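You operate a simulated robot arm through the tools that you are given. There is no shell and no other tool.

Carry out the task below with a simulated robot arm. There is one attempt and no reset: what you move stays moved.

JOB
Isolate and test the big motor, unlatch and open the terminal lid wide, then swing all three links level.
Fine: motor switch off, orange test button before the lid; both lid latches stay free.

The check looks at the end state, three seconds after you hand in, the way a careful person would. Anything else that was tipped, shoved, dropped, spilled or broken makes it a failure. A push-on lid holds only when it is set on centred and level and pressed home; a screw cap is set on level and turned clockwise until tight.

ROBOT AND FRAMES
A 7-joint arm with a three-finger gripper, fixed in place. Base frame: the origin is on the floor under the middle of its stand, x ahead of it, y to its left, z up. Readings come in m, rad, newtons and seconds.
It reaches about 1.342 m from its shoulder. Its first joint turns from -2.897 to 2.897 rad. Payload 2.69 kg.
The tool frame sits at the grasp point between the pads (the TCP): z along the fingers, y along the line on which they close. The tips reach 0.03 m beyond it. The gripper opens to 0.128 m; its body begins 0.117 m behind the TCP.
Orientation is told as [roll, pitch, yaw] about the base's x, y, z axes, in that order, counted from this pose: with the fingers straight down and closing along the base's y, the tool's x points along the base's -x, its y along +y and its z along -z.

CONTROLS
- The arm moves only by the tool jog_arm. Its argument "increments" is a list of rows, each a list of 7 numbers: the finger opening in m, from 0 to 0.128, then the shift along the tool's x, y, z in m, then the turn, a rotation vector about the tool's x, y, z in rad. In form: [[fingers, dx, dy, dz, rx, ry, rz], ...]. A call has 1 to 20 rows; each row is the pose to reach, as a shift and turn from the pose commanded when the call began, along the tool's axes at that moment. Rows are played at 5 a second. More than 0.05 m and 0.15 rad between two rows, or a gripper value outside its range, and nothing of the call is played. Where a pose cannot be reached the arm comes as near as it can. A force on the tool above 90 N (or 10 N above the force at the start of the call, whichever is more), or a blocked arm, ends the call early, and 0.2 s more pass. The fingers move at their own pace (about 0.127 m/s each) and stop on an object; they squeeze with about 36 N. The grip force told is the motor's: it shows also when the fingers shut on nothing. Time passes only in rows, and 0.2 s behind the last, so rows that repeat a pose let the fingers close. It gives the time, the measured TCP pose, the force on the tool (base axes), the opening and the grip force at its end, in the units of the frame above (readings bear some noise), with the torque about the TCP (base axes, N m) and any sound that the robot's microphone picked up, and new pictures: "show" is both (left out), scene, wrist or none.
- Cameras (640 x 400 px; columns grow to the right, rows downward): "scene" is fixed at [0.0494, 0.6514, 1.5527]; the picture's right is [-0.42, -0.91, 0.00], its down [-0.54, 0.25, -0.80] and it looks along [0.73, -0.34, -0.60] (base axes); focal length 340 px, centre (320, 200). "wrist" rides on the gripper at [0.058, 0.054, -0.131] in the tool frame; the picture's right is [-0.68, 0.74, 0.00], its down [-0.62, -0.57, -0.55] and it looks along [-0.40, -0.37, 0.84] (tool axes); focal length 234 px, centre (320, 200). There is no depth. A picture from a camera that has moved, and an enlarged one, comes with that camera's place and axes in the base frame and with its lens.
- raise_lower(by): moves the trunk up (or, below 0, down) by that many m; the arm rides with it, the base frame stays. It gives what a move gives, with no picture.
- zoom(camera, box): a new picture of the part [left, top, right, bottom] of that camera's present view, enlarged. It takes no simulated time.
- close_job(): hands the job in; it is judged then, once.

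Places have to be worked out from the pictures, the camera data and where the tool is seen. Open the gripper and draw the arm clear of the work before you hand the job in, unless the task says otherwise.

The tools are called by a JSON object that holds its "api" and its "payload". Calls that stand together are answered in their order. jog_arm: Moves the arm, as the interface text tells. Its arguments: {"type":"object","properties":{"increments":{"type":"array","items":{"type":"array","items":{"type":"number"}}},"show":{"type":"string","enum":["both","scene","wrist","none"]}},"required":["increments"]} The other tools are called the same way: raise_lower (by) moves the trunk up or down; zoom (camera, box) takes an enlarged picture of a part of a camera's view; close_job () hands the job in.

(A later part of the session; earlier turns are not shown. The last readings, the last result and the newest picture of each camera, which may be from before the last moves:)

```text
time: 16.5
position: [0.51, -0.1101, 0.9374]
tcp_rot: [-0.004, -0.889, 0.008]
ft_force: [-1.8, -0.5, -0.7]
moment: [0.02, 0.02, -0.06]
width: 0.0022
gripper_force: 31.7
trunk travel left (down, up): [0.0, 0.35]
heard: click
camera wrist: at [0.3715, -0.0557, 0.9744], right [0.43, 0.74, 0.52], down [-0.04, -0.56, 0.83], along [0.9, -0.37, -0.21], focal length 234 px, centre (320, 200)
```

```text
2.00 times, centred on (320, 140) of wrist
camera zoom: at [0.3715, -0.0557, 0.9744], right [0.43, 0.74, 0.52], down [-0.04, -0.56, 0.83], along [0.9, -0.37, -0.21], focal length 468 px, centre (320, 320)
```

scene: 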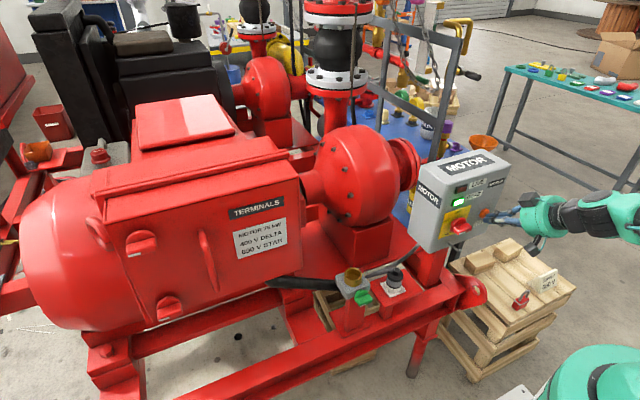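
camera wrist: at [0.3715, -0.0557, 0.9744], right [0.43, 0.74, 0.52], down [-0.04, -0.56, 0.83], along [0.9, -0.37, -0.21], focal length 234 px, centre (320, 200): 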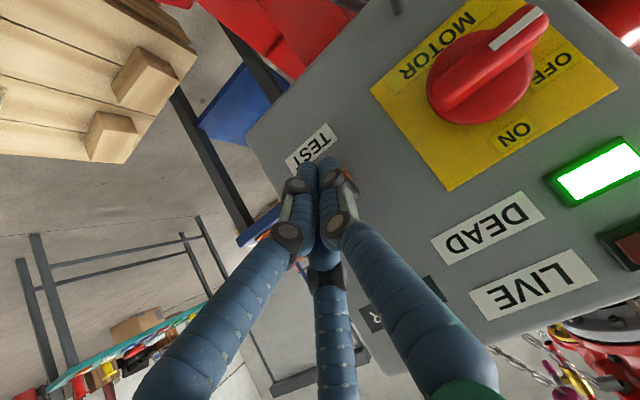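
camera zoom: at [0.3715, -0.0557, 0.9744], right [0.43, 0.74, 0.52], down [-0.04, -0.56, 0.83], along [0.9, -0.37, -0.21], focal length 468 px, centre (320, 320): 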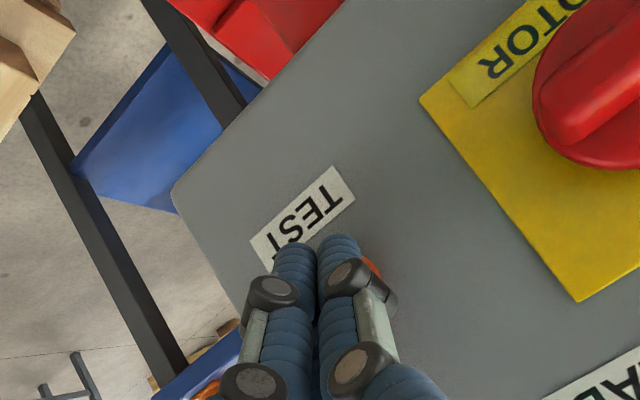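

A click was heard and the green DEAD lamp lit: the isolation test is done. I retreat from the button and carry the arm over towards the terminal lid, well in front of everything.

{"api": "jog_arm", "payload": {"increments": [[0.0, 0.0148, 0, -0.0266, 0, 0, 0], [0.0, 0.0046, 0, -0.0731, 0, 0, 0], [0.0, -0.015, 0.03, -0.1015, 0, 0, 0], [0.0, -0.0228, 0.074, -0.1099, 0, 0, 0], [0.0, -0.0306, 0.118, -0.1183, 0, 0, 0], [0.0, -0.0385, 0.162, -0.1266, 0, 0, 0], [0.0, -0.0463, 0.206, -0.135, 0, 0, 0], [0.0, -0.0541, 0.25, -0.1434, 0, 0, 0], [0.0, -0.0619, 0.294, -0.1518, 0, 0, 0], [0.0, -0.0697, 0.338, -0.1602, 0, 0, 0], [0.0, -0.0776, 0.382, -0.1685, 0, 0, 0], [0.0, -0.0854, 0.426, -0.1769, 0, 0, 0], [0.0, -0.0932, 0.47, -0.1853, 0, 0, 0], [0.0, -0.101, 0.514, -0.1937, 0, 0, 0], [0.0, -0.1088, 0.558, -0.2021, 0, 0, 0]]}}

{"api": "zoom", "payload": {"camera": "scene", "box": [420, 140, 520, 250]}}

```text
time: 19.7
position: [0.4187, 0.4493, 1.1465]
tcp_rot: [-0.006, -0.89, 0.002]
ft_force: [-0.4, -1.1, 0.1]
moment: [0.05, 0.02, 0.04]
width: 0.0021
gripper_force: 31.4
trunk travel left (down, up): [0.0, 0.35]
camera wrist: at [0.2799, 0.5025, 1.1829], right [0.43, 0.74, 0.52], down [-0.04, -0.56, 0.83], along [0.9, -0.37, -0.21], focal length 234 px, centre (320, 200)
```

scene: 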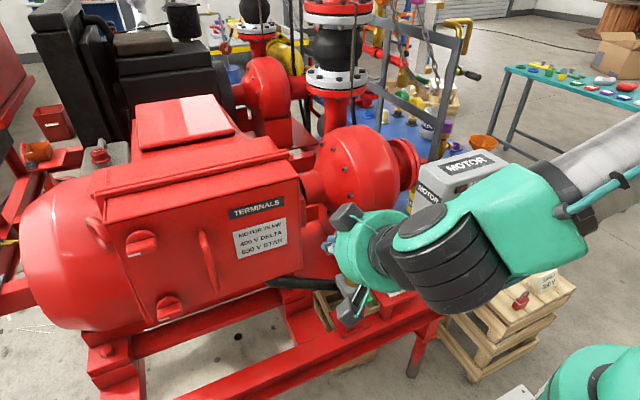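
wrist: 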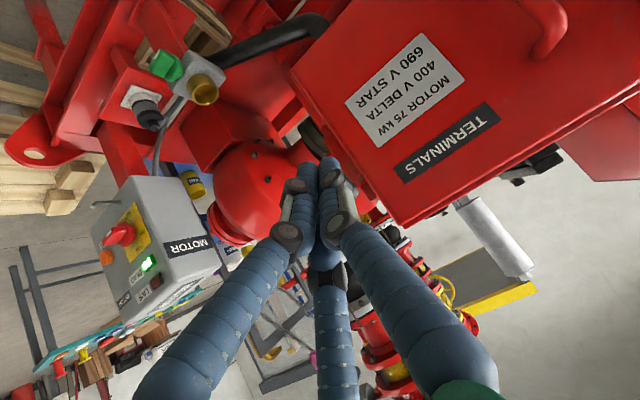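

```text
3.64 times, centred on (470, 195) of scene
camera zoom: at [0.0494, 0.6514, 1.5527], right [-0.42, -0.91, 0.0], down [-0.54, 0.25, -0.8], along [0.73, -0.34, -0.6], focal length 1236 px, centre (-226, 218)
```

zoom: 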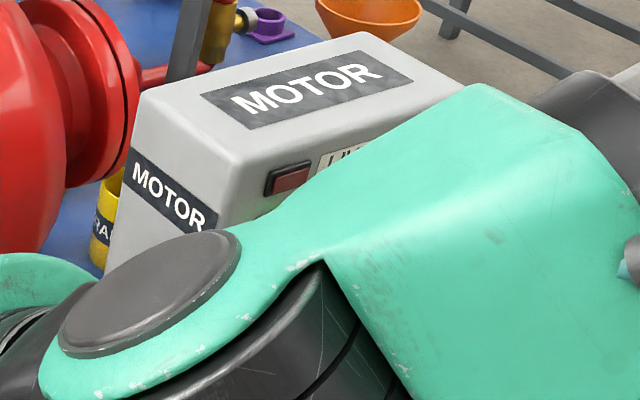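

The DEAD lamp is still lit. Now I turn the tool so the fingers point at the lid (+x), closing vertically, at about (0.40, 0.70, 1.14).

{"api": "jog_arm", "payload": {"increments": [[0.0, 0.0017, 0.0208, -0.0008, -0.044, -0.044, 0.1255], [0.0, 0.0034, 0.0417, -0.0016, -0.0879, -0.0879, 0.251], [0.02, 0.0051, 0.0625, -0.0024, -0.1319, -0.1319, 0.3765], [0.04, 0.0068, 0.0833, -0.0031, -0.1758, -0.1758, 0.502], [0.06, 0.0085, 0.1042, -0.0039, -0.2198, -0.2198, 0.6275], [0.08, 0.0102, 0.125, -0.0047, -0.2637, -0.2637, 0.753], [0.1, 0.0118, 0.1458, -0.0055, -0.3077, -0.3077, 0.8785], [0.1, 0.0135, 0.1667, -0.0063, -0.3516, -0.3516, 1.004], [0.1, 0.0152, 0.1875, -0.0071, -0.3956, -0.3956, 1.1295], [0.1, 0.0169, 0.2083, -0.0078, -0.4395, -0.4395, 1.255], [0.1, 0.0186, 0.2292, -0.0086, -0.4835, -0.4835, 1.3805], [0.1, 0.0203, 0.25, -0.0094, -0.5274, -0.5274, 1.506], [0.1, 0.0203, 0.25, -0.0094, -0.5274, -0.5274, 1.506]]}}

```text
time: 22.5
position: [0.4018, 0.698, 1.1334]
tcp_rot: [1.56, -0.003, -1.569]
ft_force: [2.3, -1.7, 0.2]
moment: [0.0, 0.01, 0.27]
width: 0.0999
gripper_force: 0.0
trunk travel left (down, up): [0.0, 0.35]
camera wrist: at [0.2716, 0.7563, 1.1874], right [0.01, -0.67, 0.74], down [-0.55, -0.62, -0.56], along [0.83, -0.4, -0.38], focal length 234 px, centre (320, 200)
```

scene: 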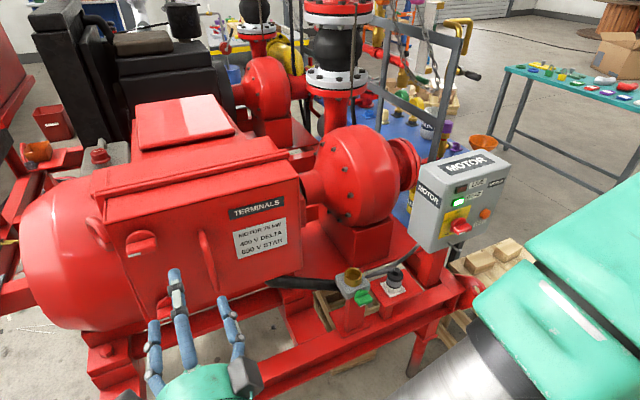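
wrist: 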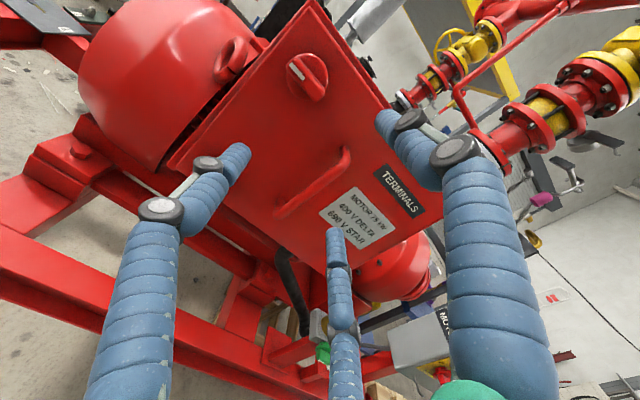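

The pose is reached. I zoom on the lid and latches from both cameras to fix their positions.

{"api": "zoom", "payload": {"camera": "wrist", "box": [160, 20, 400, 220]}}

{"api": "zoom", "payload": {"camera": "scene", "box": [100, 200, 260, 340]}}

{"api": "zoom", "payload": {"camera": "wrist", "box": [260, 30, 360, 110]}}

```text
2.00 times, centred on (280, 120) of wrist
camera zoom: at [0.2716, 0.7563, 1.1874], right [0.01, -0.67, 0.74], down [-0.55, -0.62, -0.56], along [0.83, -0.4, -0.38], focal length 468 px, centre (400, 360)
```

zoom: 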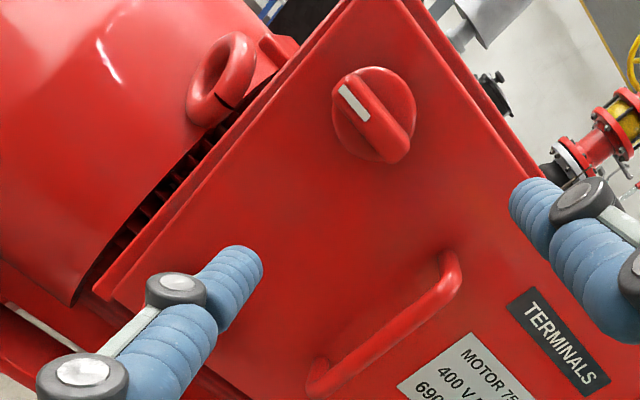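

```text
2.86 times, centred on (180, 270) of scene
camera zoom: at [0.0494, 0.6514, 1.5527], right [-0.42, -0.91, 0.0], down [-0.54, 0.25, -0.8], along [0.73, -0.34, -0.6], focal length 971 px, centre (720, 0)
```

zoom: 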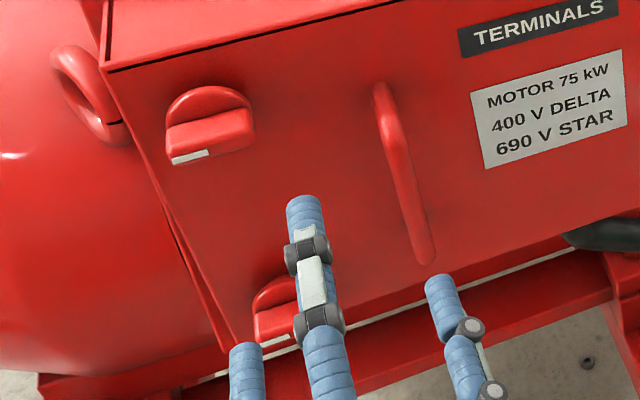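

```text
5.00 times, centred on (310, 70) of wrist
camera zoom: at [0.2716, 0.7563, 1.1874], right [0.01, -0.67, 0.74], down [-0.55, -0.62, -0.56], along [0.83, -0.4, -0.38], focal length 1171 px, centre (370, 850)
```

zoom: 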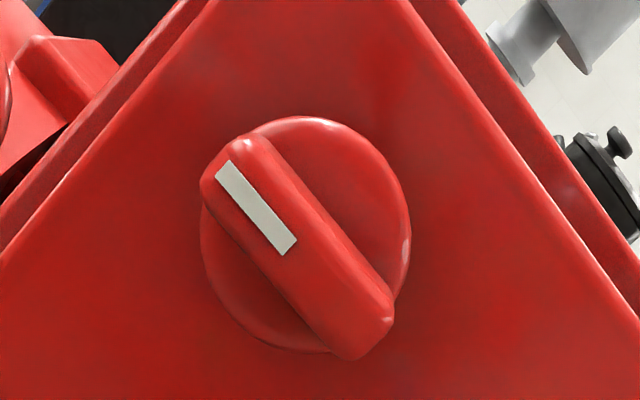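

The lid face is at x≈0.5645, and the upper latch has its axis near (y=0.748, z=1.158) with its wing reaching out to x≈0.509. I close the fingers into the poker and take it to a standby spot above the wing's left end.

{"api": "jog_arm", "payload": {"increments": [[0.0, 0.022, 0.021, 0.012, 0, 0, 0], [0.0, 0.045, 0.042, 0.025, 0, 0, 0], [0.0, 0.067, 0.0636, 0.038, 0, 0, 0], [0.0, 0.067, 0.0636, 0.038, 0, 0, 0]]}}

{"api": "zoom", "payload": {"camera": "wrist", "box": [220, 40, 420, 240]}}

{"api": "zoom", "payload": {"camera": "scene", "box": [80, 200, 240, 340]}}

```text
time: 23.5
position: [0.4396, 0.7667, 1.1954]
tcp_rot: [1.562, -0.004, -1.57]
ft_force: [0.7, -0.4, -1.2]
moment: [-0.02, -0.04, 0.02]
width: 0.002
gripper_force: 31.4
trunk travel left (down, up): [0.0, 0.35]
camera wrist: at [0.3098, 0.826, 1.2502], right [0.01, -0.67, 0.74], down [-0.55, -0.62, -0.56], along [0.83, -0.4, -0.38], focal length 234 px, centre (320, 200)
```

scene: 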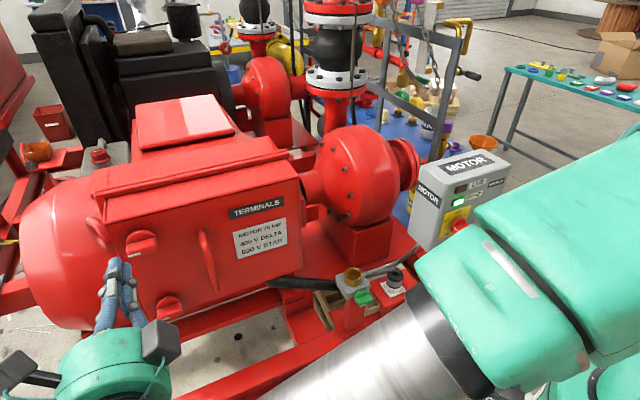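
wrist: 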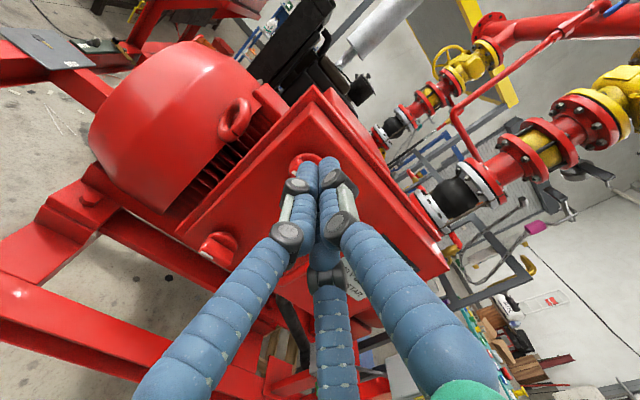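

```text
2.00 times, centred on (320, 140) of wrist
camera zoom: at [0.3098, 0.826, 1.2502], right [0.01, -0.67, 0.74], down [-0.55, -0.62, -0.56], along [0.83, -0.4, -0.38], focal length 468 px, centre (320, 320)
```

zoom: 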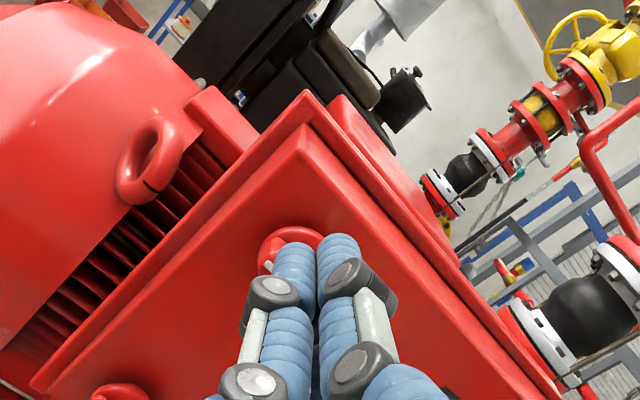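

```text
2.86 times, centred on (160, 270) of scene
camera zoom: at [0.0494, 0.6514, 1.5527], right [-0.42, -0.91, 0.0], down [-0.54, 0.25, -0.8], along [0.73, -0.34, -0.6], focal length 971 px, centre (777, 0)
```

zoom: 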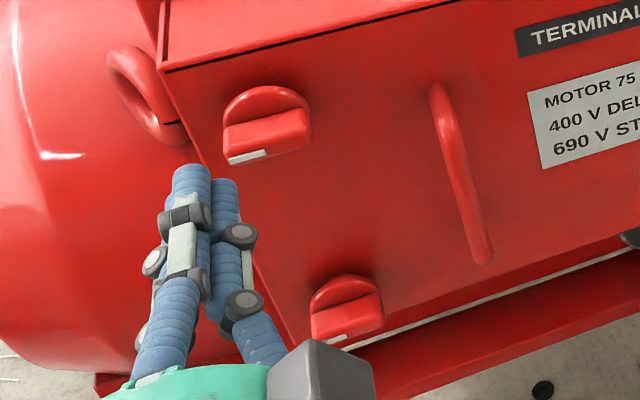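

The tip's projected position matches the scene view well. I move in beside the wing (tip x≈0.53) and start pressing the left end downward along an arc, stopping part way.

{"api": "jog_arm", "payload": {"increments": [[0.0, 0, 0, 0.03, 0, 0, 0], [0.0, 0, 0, 0.06, 0, 0, 0], [0.0, -0.0017, -0.0084, 0.06, 0, 0, 0], [0.0, 0.004, -0.0144, 0.06, 0, 0, 0], [0.0, 0.0093, -0.0204, 0.06, 0, 0, 0], [0.0, 0.0093, -0.0204, 0.06, 0, 0, 0]]}}

{"api": "zoom", "payload": {"camera": "wrist", "box": [220, 40, 420, 240]}}

{"api": "zoom", "payload": {"camera": "scene", "box": [80, 200, 240, 340]}}

```text
time: 24.9
position: [0.4987, 0.7758, 1.1773]
tcp_rot: [1.562, -0.004, -1.568]
ft_force: [0.6, 0.6, 0.1]
moment: [0.02, -0.02, -0.01]
width: 0.0022
gripper_force: 31.0
trunk travel left (down, up): [0.0, 0.35]
camera wrist: at [0.3678, 0.8349, 1.232], right [0.01, -0.67, 0.74], down [-0.55, -0.62, -0.56], along [0.83, -0.4, -0.38], focal length 234 px, centre (320, 200)
```

scene: 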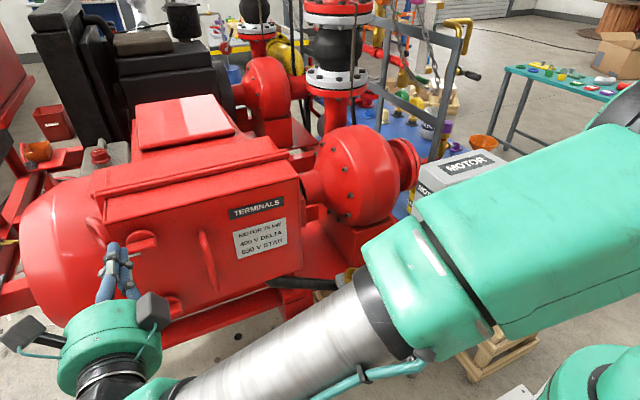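
wrist: 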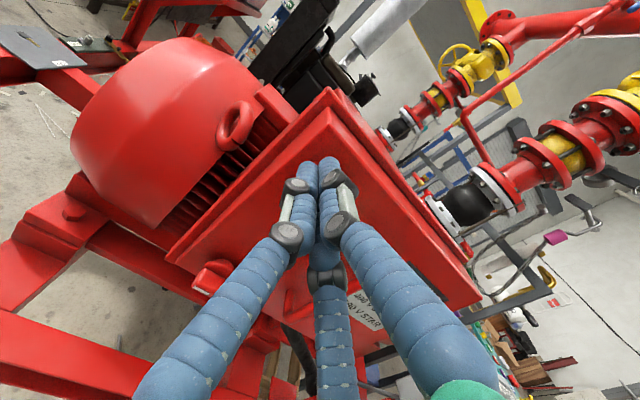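

```text
2.00 times, centred on (320, 140) of wrist
camera zoom: at [0.3678, 0.8349, 1.232], right [0.01, -0.67, 0.74], down [-0.55, -0.62, -0.56], along [0.83, -0.4, -0.38], focal length 468 px, centre (320, 320)
```

zoom: 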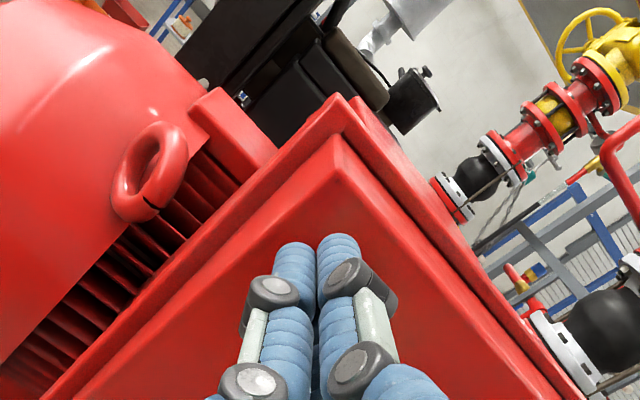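

```text
2.86 times, centred on (160, 270) of scene
camera zoom: at [0.0494, 0.6514, 1.5527], right [-0.42, -0.91, 0.0], down [-0.54, 0.25, -0.8], along [0.73, -0.34, -0.6], focal length 971 px, centre (777, 0)
```

zoom: 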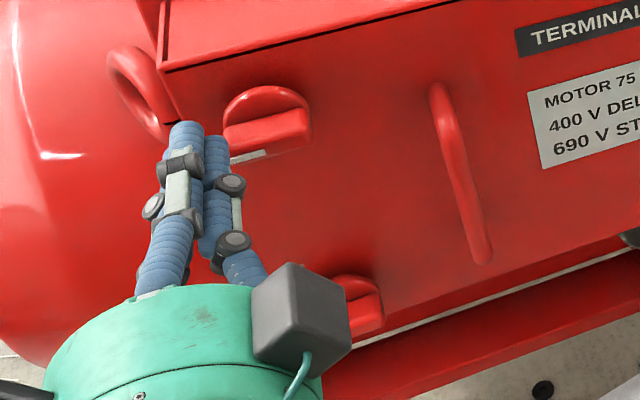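

The wing is less proud than I had judged (front at x≈0.522), so the tip only passed in front of it without touching. I lift back up, go about 12 mm deeper, and press down again.

{"api": "jog_arm", "payload": {"increments": [[0.0, -0.0108, 0.0207, 0, 0, 0, 0], [0.0, -0.0108, 0.0207, 0.0125, 0, 0, 0], [0.0, -0.0108, 0.0057, 0.0125, 0, 0, 0], [0.0, -0.0048, -0.0003, 0.0125, 0, 0, 0], [0.0, 0.0002, -0.0063, 0.0125, 0, 0, 0], [0.0, 0.0032, -0.0143, 0.0125, 0, 0, 0]]}}

{"api": "zoom", "payload": {"camera": "wrist", "box": [220, 40, 420, 240]}}

{"api": "zoom", "payload": {"camera": "scene", "box": [80, 200, 240, 340]}}

```text
time: 26.3
position: [0.5113, 0.7792, 1.1621]
tcp_rot: [1.562, -0.005, -1.569]
ft_force: [0.3, 0.0, 0.7]
moment: [-0.01, -0.03, 0.04]
width: 0.0024
gripper_force: 31.3
trunk travel left (down, up): [0.0, 0.35]
camera wrist: at [0.3802, 0.8382, 1.2173], right [0.01, -0.67, 0.74], down [-0.55, -0.62, -0.56], along [0.83, -0.4, -0.38], focal length 234 px, centre (320, 200)
```

scene: 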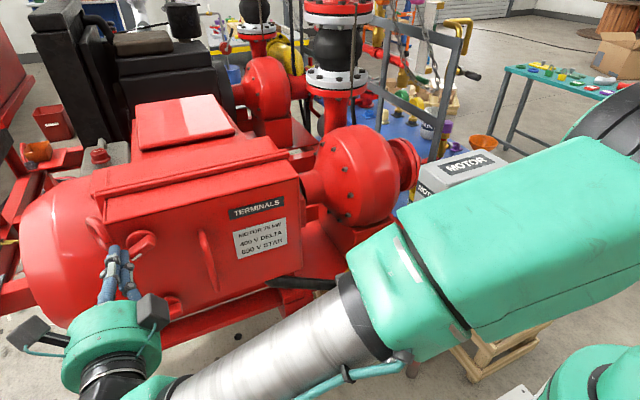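
wrist: 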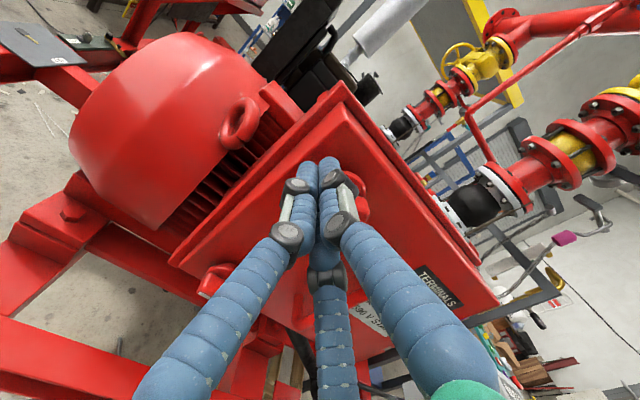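

```text
2.00 times, centred on (320, 140) of wrist
camera zoom: at [0.3802, 0.8382, 1.2173], right [0.01, -0.67, 0.74], down [-0.55, -0.62, -0.56], along [0.83, -0.4, -0.38], focal length 468 px, centre (320, 320)
```

zoom: 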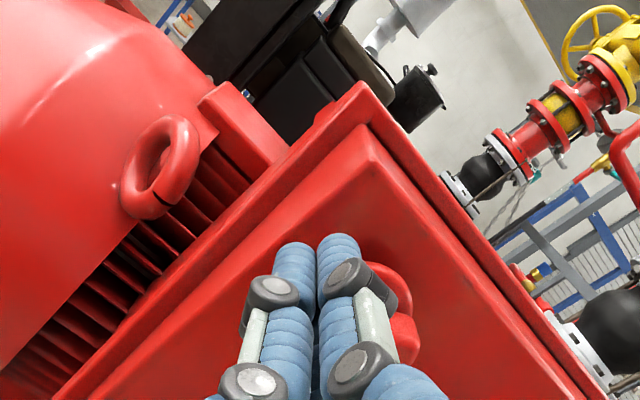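

```text
2.86 times, centred on (160, 270) of scene
camera zoom: at [0.0494, 0.6514, 1.5527], right [-0.42, -0.91, 0.0], down [-0.54, 0.25, -0.8], along [0.73, -0.34, -0.6], focal length 971 px, centre (777, 0)
```

zoom: 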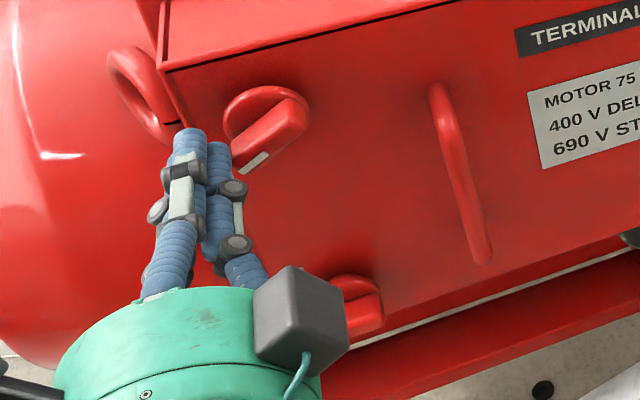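

The latch is turning (about 30°) with little force. I continue the arc downward and inward.

{"api": "jog_arm", "payload": {"increments": [[0.0, -0.0015, -0.009, 0, 0, 0, 0], [0.0, -0.005, -0.017, 0, 0, 0, 0], [0.0, -0.0092, -0.022, 0, 0, 0, 0], [0.0, -0.0142, -0.026, 0, 0, 0, 0]]}}

{"api": "zoom", "payload": {"camera": "wrist", "box": [220, 40, 420, 240]}}

{"api": "zoom", "payload": {"camera": "scene", "box": [80, 200, 240, 340]}}

```text
time: 27.3
position: [0.5094, 0.7666, 1.139]
tcp_rot: [1.563, -0.003, -1.567]
ft_force: [-6.2, 23.4, 5.6]
moment: [-0.01, -0.03, 0.27]
width: 0.0021
gripper_force: 31.1
trunk travel left (down, up): [0.0, 0.35]
camera wrist: at [0.3781, 0.8249, 1.1923], right [0.01, -0.67, 0.74], down [-0.55, -0.62, -0.56], along [0.84, -0.4, -0.38], focal length 234 px, centre (320, 200)
```

scene: 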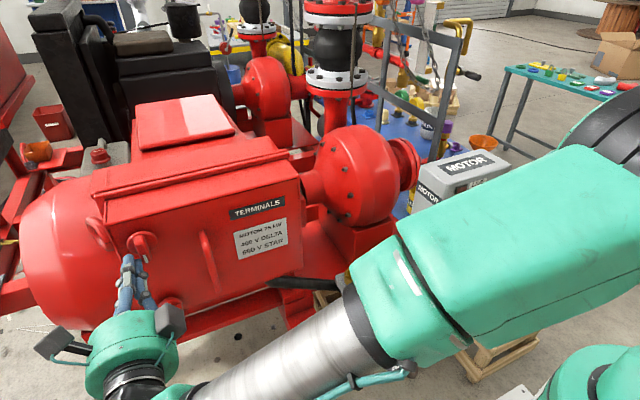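
wrist: 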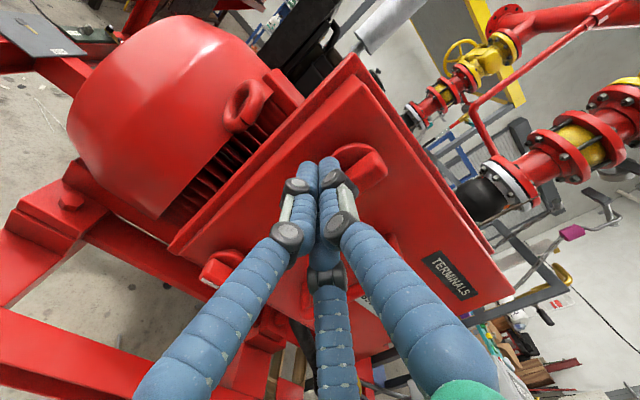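

```text
2.00 times, centred on (320, 140) of wrist
camera zoom: at [0.3781, 0.8249, 1.1923], right [0.01, -0.67, 0.74], down [-0.55, -0.62, -0.56], along [0.84, -0.4, -0.38], focal length 468 px, centre (320, 320)
```

zoom: 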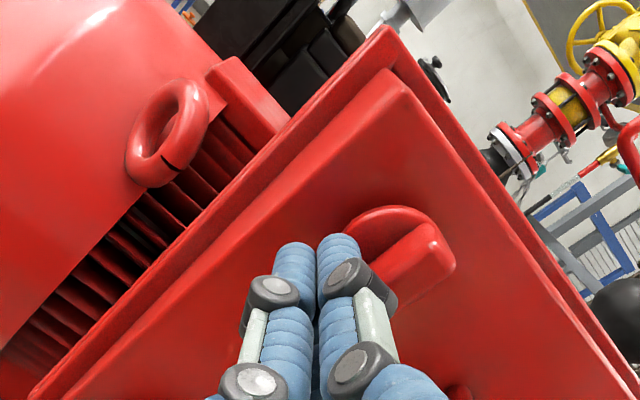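

```text
2.86 times, centred on (160, 270) of scene
camera zoom: at [0.0494, 0.6514, 1.5527], right [-0.42, -0.91, 0.0], down [-0.54, 0.25, -0.8], along [0.73, -0.34, -0.6], focal length 971 px, centre (777, 0)
```

zoom: 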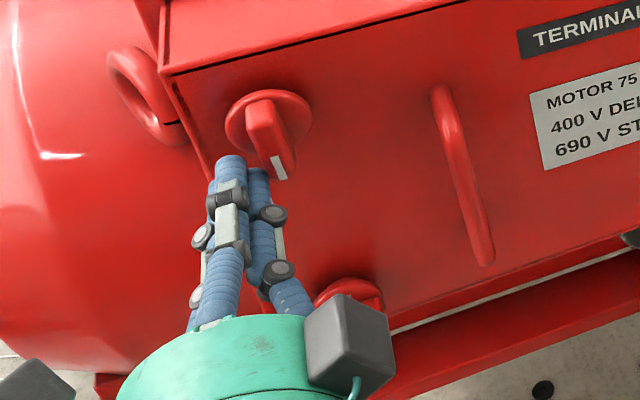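

The upper latch now stands upright against its stop (23 N). I back off and move down to a standby spot above the lower latch's left end; its axis is estimated at (0.749, 0.981).

{"api": "jog_arm", "payload": {"increments": [[0.0, 0.014, 0.004, 0, 0, 0, 0], [0.0, 0.014, 0.004, -0.035, 0, 0, 0], [0.0, 0.014, 0.004, -0.07, 0, 0, 0], [0.0, 0.009, -0.036, -0.07, 0, 0, 0], [0.0, 0.004, -0.076, -0.07, 0, 0, 0], [0.0, -0.0015, -0.114, -0.07, 0, 0, 0], [0.0, -0.0015, -0.114, -0.07, 0, 0, 0]]}}

{"api": "zoom", "payload": {"camera": "wrist", "box": [220, 0, 420, 240]}}

{"api": "zoom", "payload": {"camera": "scene", "box": [80, 200, 240, 340]}}

```text
time: 28.9
position: [0.4382, 0.7626, 1.0232]
tcp_rot: [1.561, -0.004, -1.569]
ft_force: [0.5, 0.2, -1.0]
moment: [-0.02, -0.03, -0.01]
width: 0.0021
gripper_force: 31.2
trunk travel left (down, up): [0.0, 0.35]
camera wrist: at [0.3068, 0.8203, 1.0778], right [0.01, -0.67, 0.74], down [-0.55, -0.62, -0.56], along [0.83, -0.4, -0.38], focal length 234 px, centre (320, 200)
```

scene: 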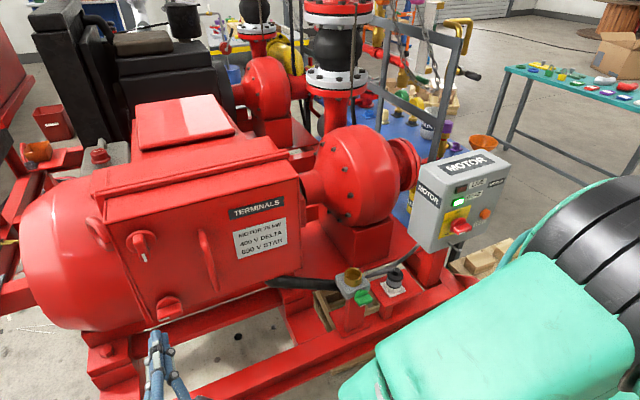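
wrist: 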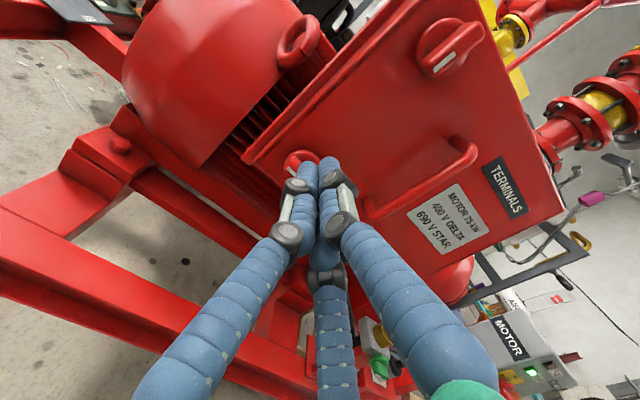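

```text
1.67 times, centred on (320, 120) of wrist
camera zoom: at [0.3068, 0.8203, 1.0778], right [0.01, -0.67, 0.74], down [-0.55, -0.62, -0.56], along [0.83, -0.4, -0.38], focal length 390 px, centre (320, 333)
```

zoom: 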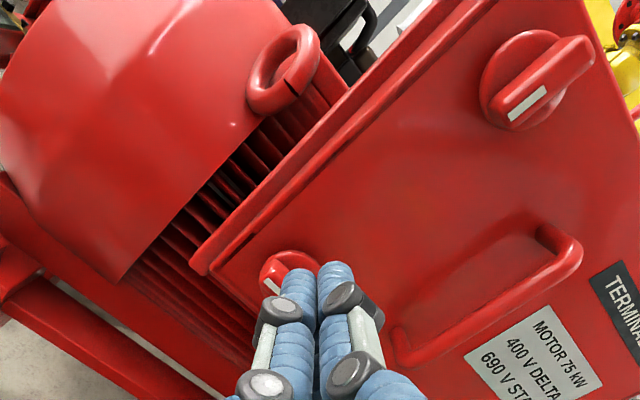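

```text
2.86 times, centred on (160, 270) of scene
camera zoom: at [0.0494, 0.6514, 1.5527], right [-0.42, -0.91, 0.0], down [-0.54, 0.25, -0.8], along [0.73, -0.34, -0.6], focal length 971 px, centre (777, 0)
```

zoom: 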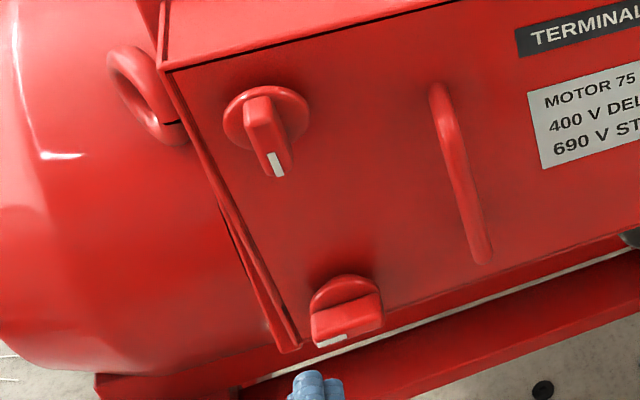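

The upper latch is clearly upright with its mark down. I repeat the same arc on the lower latch.

{"api": "jog_arm", "payload": {"increments": [[0.0, 0, 0, 0.0365, 0, 0, 0], [0.0, 0, 0, 0.073, 0, 0, 0], [0.0, 0.0034, -0.0142, 0.073, 0, 0, 0], [0.0, 0.0094, -0.0212, 0.073, 0, 0, 0], [0.0, 0.0144, -0.0272, 0.073, 0, 0, 0], [0.0, 0.0174, -0.0352, 0.073, 0, 0, 0], [0.0, 0.0159, -0.0442, 0.073, 0, 0, 0], [0.0, 0.0124, -0.0522, 0.073, 0, 0, 0], [0.0, 0.0084, -0.0572, 0.073, 0, 0, 0], [0.0, 0.0044, -0.0602, 0.073, 0, 0, 0]]}}

{"api": "zoom", "payload": {"camera": "wrist", "box": [220, 0, 420, 240]}}

{"api": "zoom", "payload": {"camera": "scene", "box": [80, 200, 240, 340]}}

```text
time: 31.1
position: [0.511, 0.7682, 0.9631]
tcp_rot: [1.562, -0.002, -1.567]
ft_force: [-2.6, 10.3, 2.4]
moment: [0.0, -0.07, 0.08]
width: 0.0019
gripper_force: 31.3
trunk travel left (down, up): [0.0, 0.35]
camera wrist: at [0.3805, 0.8261, 1.0174], right [0.01, -0.67, 0.74], down [-0.55, -0.62, -0.56], along [0.83, -0.4, -0.38], focal length 234 px, centre (320, 200)
```

scene: 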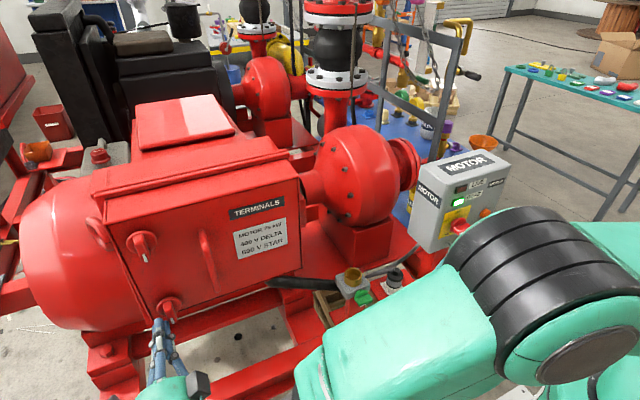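
wrist: 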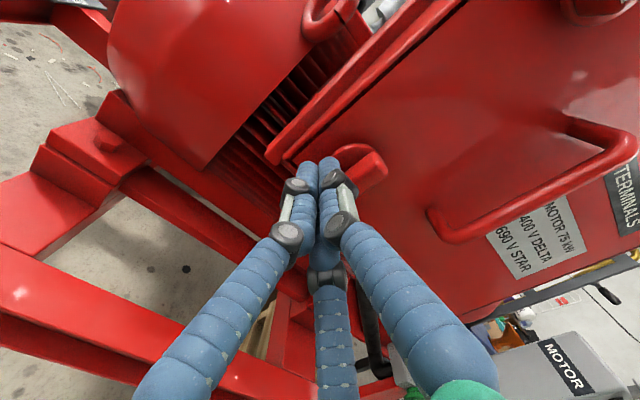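

```text
1.67 times, centred on (320, 120) of wrist
camera zoom: at [0.3805, 0.8261, 1.0174], right [0.01, -0.67, 0.74], down [-0.55, -0.62, -0.56], along [0.83, -0.4, -0.38], focal length 390 px, centre (320, 333)
```

zoom: 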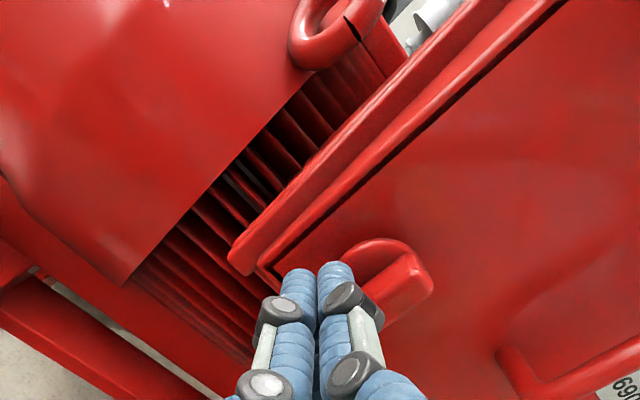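

```text
2.86 times, centred on (160, 270) of scene
camera zoom: at [0.0494, 0.6514, 1.5527], right [-0.42, -0.91, 0.0], down [-0.54, 0.25, -0.8], along [0.73, -0.34, -0.6], focal length 971 px, centre (777, 0)
```

zoom: 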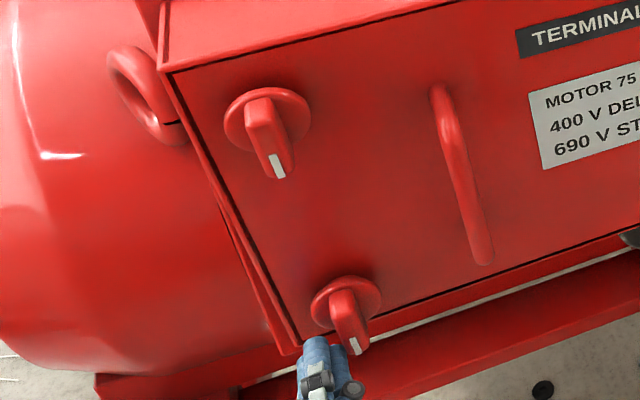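

Both latches are upright. I back off, rotate the gripper so that it closes sideways, and open it in front of the lid handle, a vertical bar near x=0.5265, y=0.654, z from 1.005 to 1.16.

{"api": "jog_arm", "payload": {"increments": [[0.0, 0.014, 0.003, 0, 0, 0, 0], [0.0, 0.014, 0.003, -0.04, 0, 0, 0], [0.0, 0.014, 0.003, -0.075, 0, 0, 0], [0.0, 0.0024, 0.0136, -0.075, 0, 0, -0.1428], [0.0, -0.0093, 0.0243, -0.075, 0, 0, -0.2856], [0.02, -0.021, 0.0349, -0.075, 0, 0, -0.4284], [0.04, -0.0326, 0.0456, -0.075, 0, 0, -0.5712], [0.06, -0.0443, 0.0562, -0.075, 0, 0, -0.714], [0.08, -0.0559, 0.0668, -0.075, 0, 0, -0.8568], [0.08, -0.0676, 0.0775, -0.075, 0, 0, -0.9996], [0.08, -0.0792, 0.0881, -0.075, 0, 0, -1.1424], [0.08, -0.0909, 0.0988, -0.075, 0, 0, -1.2852], [0.08, -0.1025, 0.1094, -0.075, 0, 0, -1.428], [0.08, -0.1142, 0.12, -0.075, 0, 0, -1.5708], [0.08, -0.1142, 0.12, -0.075, 0, 0, -1.5708]]}}

{"api": "zoom", "payload": {"camera": "scene", "box": [100, 180, 300, 360]}}

{"api": "zoom", "payload": {"camera": "wrist", "box": [200, 20, 440, 240]}}

```text
time: 34.3
position: [0.4359, 0.6544, 1.0849]
tcp_rot: [-0.457, -1.559, 0.46]
ft_force: [0.7, 0.3, 0.0]
moment: [-0.01, 0.02, 0.02]
width: 0.08
gripper_force: 0.1
trunk travel left (down, up): [0.0, 0.35]
camera wrist: at [0.3051, 0.707, 1.0265], right [0.0, 0.74, 0.67], down [-0.54, -0.56, 0.62], along [0.84, -0.37, 0.4], focal length 234 px, centre (320, 200)
```

scene: 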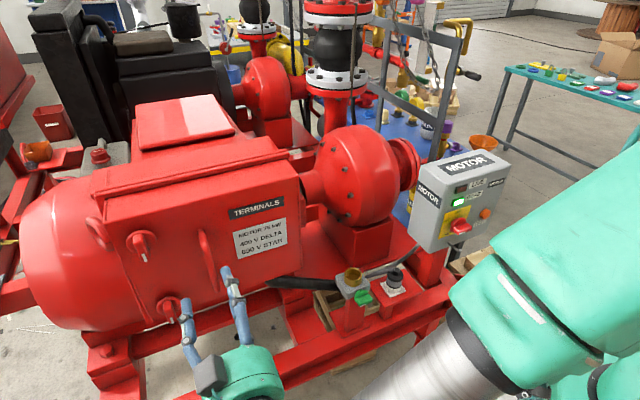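
wrist: 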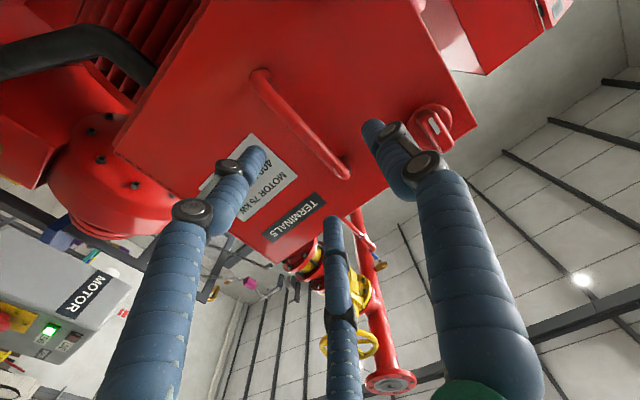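

```text
2.22 times, centred on (200, 270) of scene
camera zoom: at [0.0494, 0.6514, 1.5527], right [-0.42, -0.91, 0.0], down [-0.54, 0.25, -0.8], along [0.73, -0.34, -0.6], focal length 756 px, centre (587, 44)
```

zoom: 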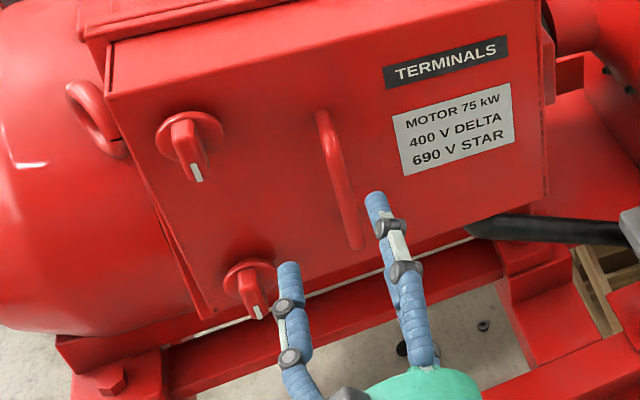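

```text
1.82 times, centred on (320, 130) of wrist
camera zoom: at [0.3051, 0.707, 1.0265], right [0.0, 0.74, 0.67], down [-0.54, -0.56, 0.62], along [0.84, -0.37, 0.4], focal length 426 px, centre (320, 327)
```

zoom: 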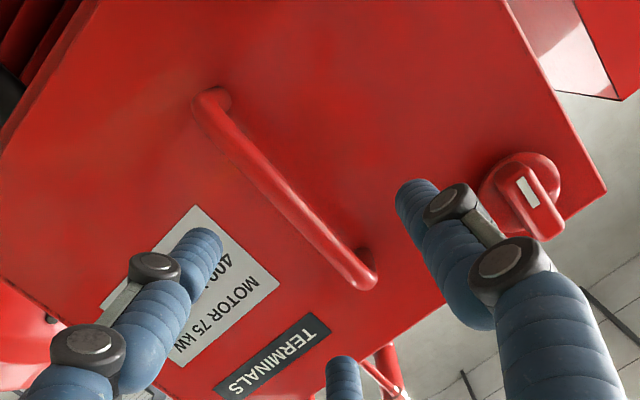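

The bar is centred between the fingers, at y≈0.653 and z from 1.01 to 1.125. I move forward to straddle it and close.

{"api": "jog_arm", "payload": {"increments": [[0.08, 0.008, -0.001, 0.042, 0, 0, 0], [0.08, 0.0165, -0.0014, 0.084, 0, 0, 0], [0.06, 0.0165, -0.0014, 0.084, 0, 0, 0], [0.0, 0.0165, -0.0014, 0.084, 0, 0, 0], [0.0, 0.0165, -0.0014, 0.084, 0, 0, 0], [0.0, 0.0165, -0.0014, 0.084, 0, 0, 0]]}}

{"api": "zoom", "payload": {"camera": "scene", "box": [100, 180, 300, 360]}}

{"api": "zoom", "payload": {"camera": "wrist", "box": [200, 20, 440, 240]}}

```text
time: 35.7
position: [0.5222, 0.6449, 1.0708]
tcp_rot: [-0.064, -1.561, 0.058]
ft_force: [14.3, -88.3, 11.7]
moment: [0.01, -0.73, -0.61]
width: 0.0222
gripper_force: 44.6
trunk travel left (down, up): [0.0, 0.35]
camera wrist: at [0.3915, 0.6998, 1.0127], right [0.01, 0.74, 0.68], down [-0.55, -0.56, 0.62], along [0.84, -0.38, 0.4], focal length 234 px, centre (320, 200)
```

scene: 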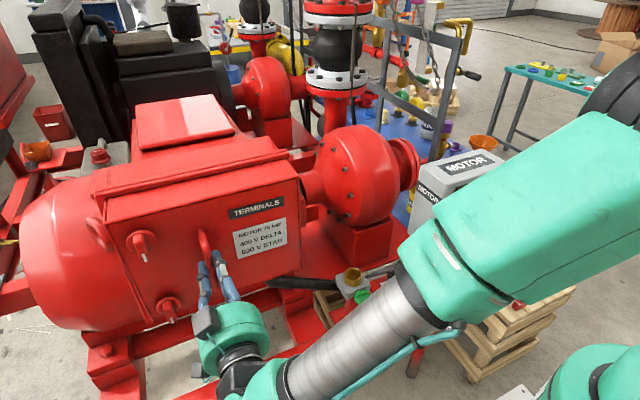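
wrist: 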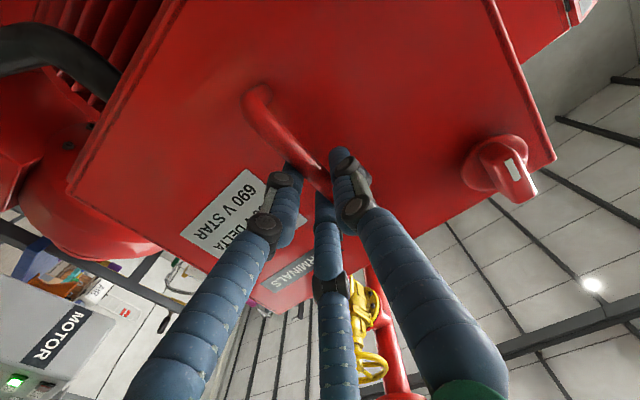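

```text
2.22 times, centred on (200, 270) of scene
camera zoom: at [0.0494, 0.6514, 1.5527], right [-0.42, -0.91, 0.0], down [-0.54, 0.25, -0.8], along [0.73, -0.34, -0.6], focal length 756 px, centre (587, 44)
```

zoom: 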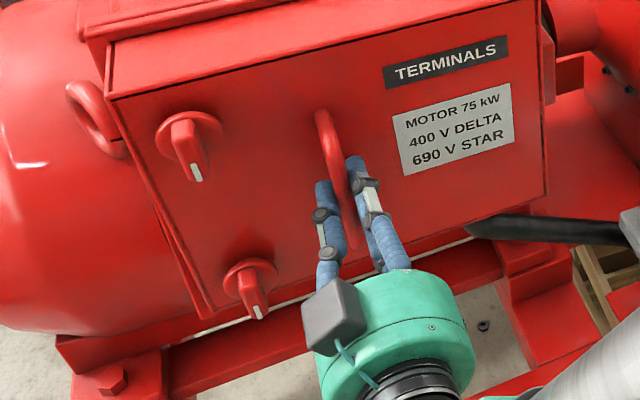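

```text
1.82 times, centred on (320, 130) of wrist
camera zoom: at [0.3915, 0.6998, 1.0127], right [0.01, 0.74, 0.68], down [-0.55, -0.56, 0.62], along [0.84, -0.38, 0.4], focal length 426 px, centre (320, 327)
```

zoom: 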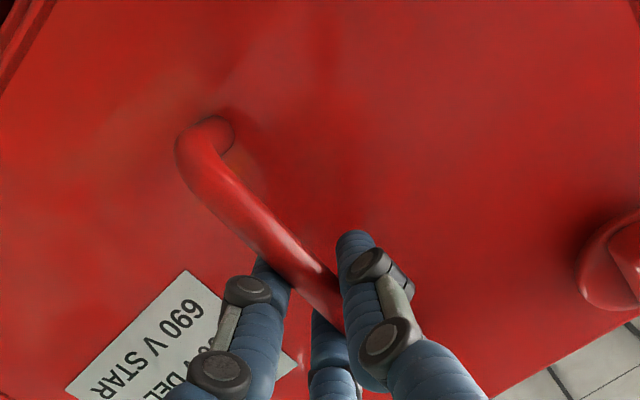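

The bar is gripped at a width of 22 mm, but the arm is being pushed about 8 mm sideways with 88 N of preload. I shift the command towards -y to relieve it.

{"api": "jog_arm", "payload": {"increments": [[0.0, 0, -0.004, 0, 0, 0, 0], [0.0, 0, -0.008, 0, 0, 0, 0], [0.0, 0, -0.008, 0, 0, 0, 0]], "show": "none"}}

```text
time: 36.5
position: [0.5223, 0.6445, 1.07]
tcp_rot: [0.093, -1.562, -0.09]
ft_force: [21.7, -35.6, 13.2]
moment: [0.04, 0.47, -0.21]
width: 0.0217
gripper_force: 45.1
trunk travel left (down, up): [0.0, 0.35]
```

The preload has fallen. I now pull the lid gently along its hinge arc (assumed hinge near x=0.565, y=0.458), turning the tool along with it.

{"api": "jog_arm", "payload": {"increments": [[0.0, 0, -0.005, -0.0093, -0.05, 0, 0], [0.0, 0, -0.009, -0.0184, -0.1, 0, 0], [0.0, 0, -0.0124, -0.0275, -0.15, 0, 0], [0.0, 0, -0.016, -0.0363, -0.2, 0, 0]]}}

{"api": "zoom", "payload": {"camera": "scene", "box": [80, 160, 320, 360]}}

```text
time: 37.5
position: [0.4902, 0.6211, 1.0713]
tcp_rot: [0.442, -1.562, -0.25]
ft_force: [52.9, -65.5, 30.2]
moment: [-0.49, -0.07, -0.68]
width: 0.0219
gripper_force: 45.2
trunk travel left (down, up): [0.0, 0.35]
camera wrist: at [0.3505, 0.6488, 1.0125], right [-0.14, 0.72, 0.68], down [-0.42, -0.66, 0.62], along [0.9, -0.2, 0.4], focal length 234 px, centre (320, 200)
```

scene: 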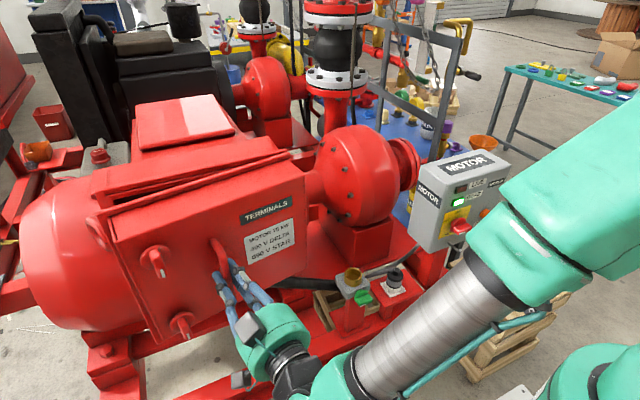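
wrist: 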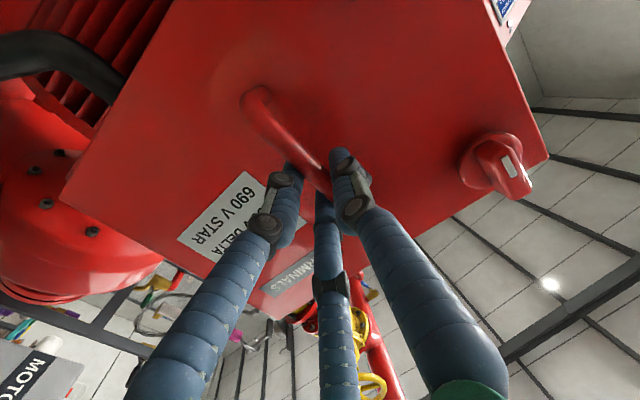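

```text
2.00 times, centred on (200, 260) of scene
camera zoom: at [0.0494, 0.6514, 1.5527], right [-0.42, -0.91, 0.0], down [-0.54, 0.25, -0.8], along [0.73, -0.34, -0.6], focal length 680 px, centre (560, 80)
```

zoom: 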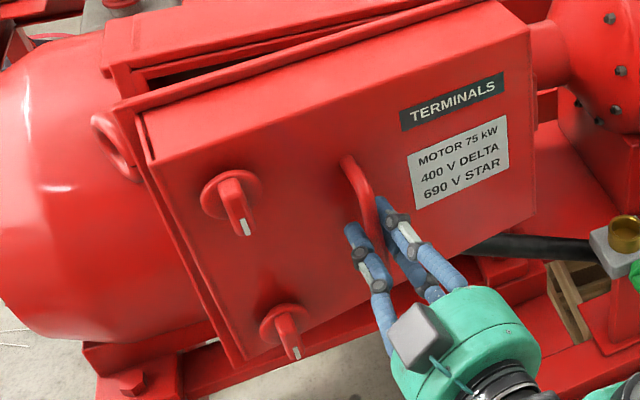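

The lid swings freely, but its hinge sits deeper than assumed: the motion fits an axis near (0.63, 0.462). I follow the corrected arc to open it further.

{"api": "jog_arm", "payload": {"increments": [[0.0, 0, -0.0153, -0.0064, -0.04, 0, 0], [0.0, 0, -0.0216, -0.015, -0.08, 0, 0], [0.0, 0, -0.0279, -0.0235, -0.12, 0, 0], [0.0, 0, -0.035, -0.0313, -0.16, 0, 0], [0.0, 0, -0.042, -0.0392, -0.2, 0, 0], [0.0, 0, -0.0578, -0.0536, -0.28, 0, 0], [0.0, 0, -0.0748, -0.0661, -0.35, 0, 0]]}}

{"api": "zoom", "payload": {"camera": "scene", "box": [80, 140, 360, 380]}}

```text
time: 39.1
position: [0.4303, 0.5453, 1.0673]
tcp_rot: [-0.264, -1.56, 0.824]
ft_force: [-61.0, 32.8, 18.0]
moment: [0.64, 0.04, 0.4]
width: 0.0229
gripper_force: 44.5
trunk travel left (down, up): [0.0, 0.35]
camera wrist: at [0.2921, 0.5201, 1.0107], right [-0.39, 0.63, 0.67], down [-0.16, -0.77, 0.62], along [0.91, 0.13, 0.4], focal length 234 px, centre (320, 200)
```

scene: 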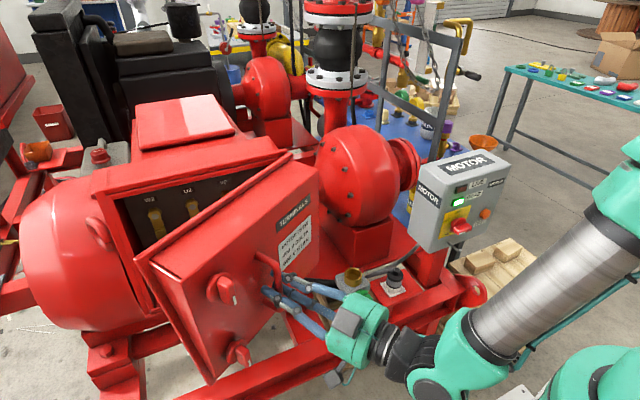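
wrist: 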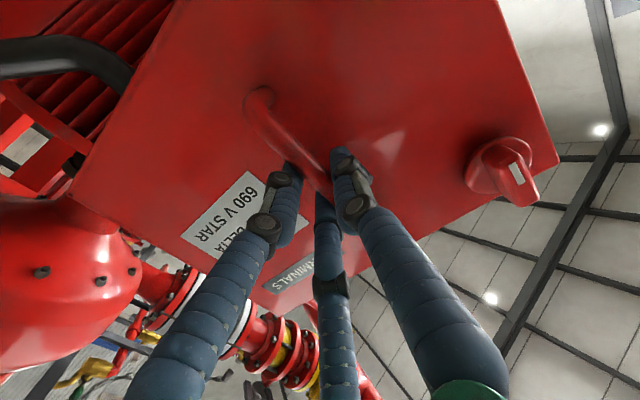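

```text
1.67 times, centred on (220, 260) of scene
camera zoom: at [0.0494, 0.6514, 1.5527], right [-0.42, -0.91, 0.0], down [-0.54, 0.25, -0.8], along [0.73, -0.34, -0.6], focal length 567 px, centre (487, 100)
```

zoom: 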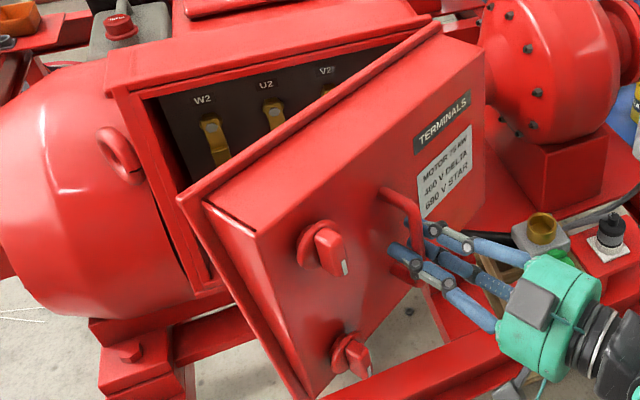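

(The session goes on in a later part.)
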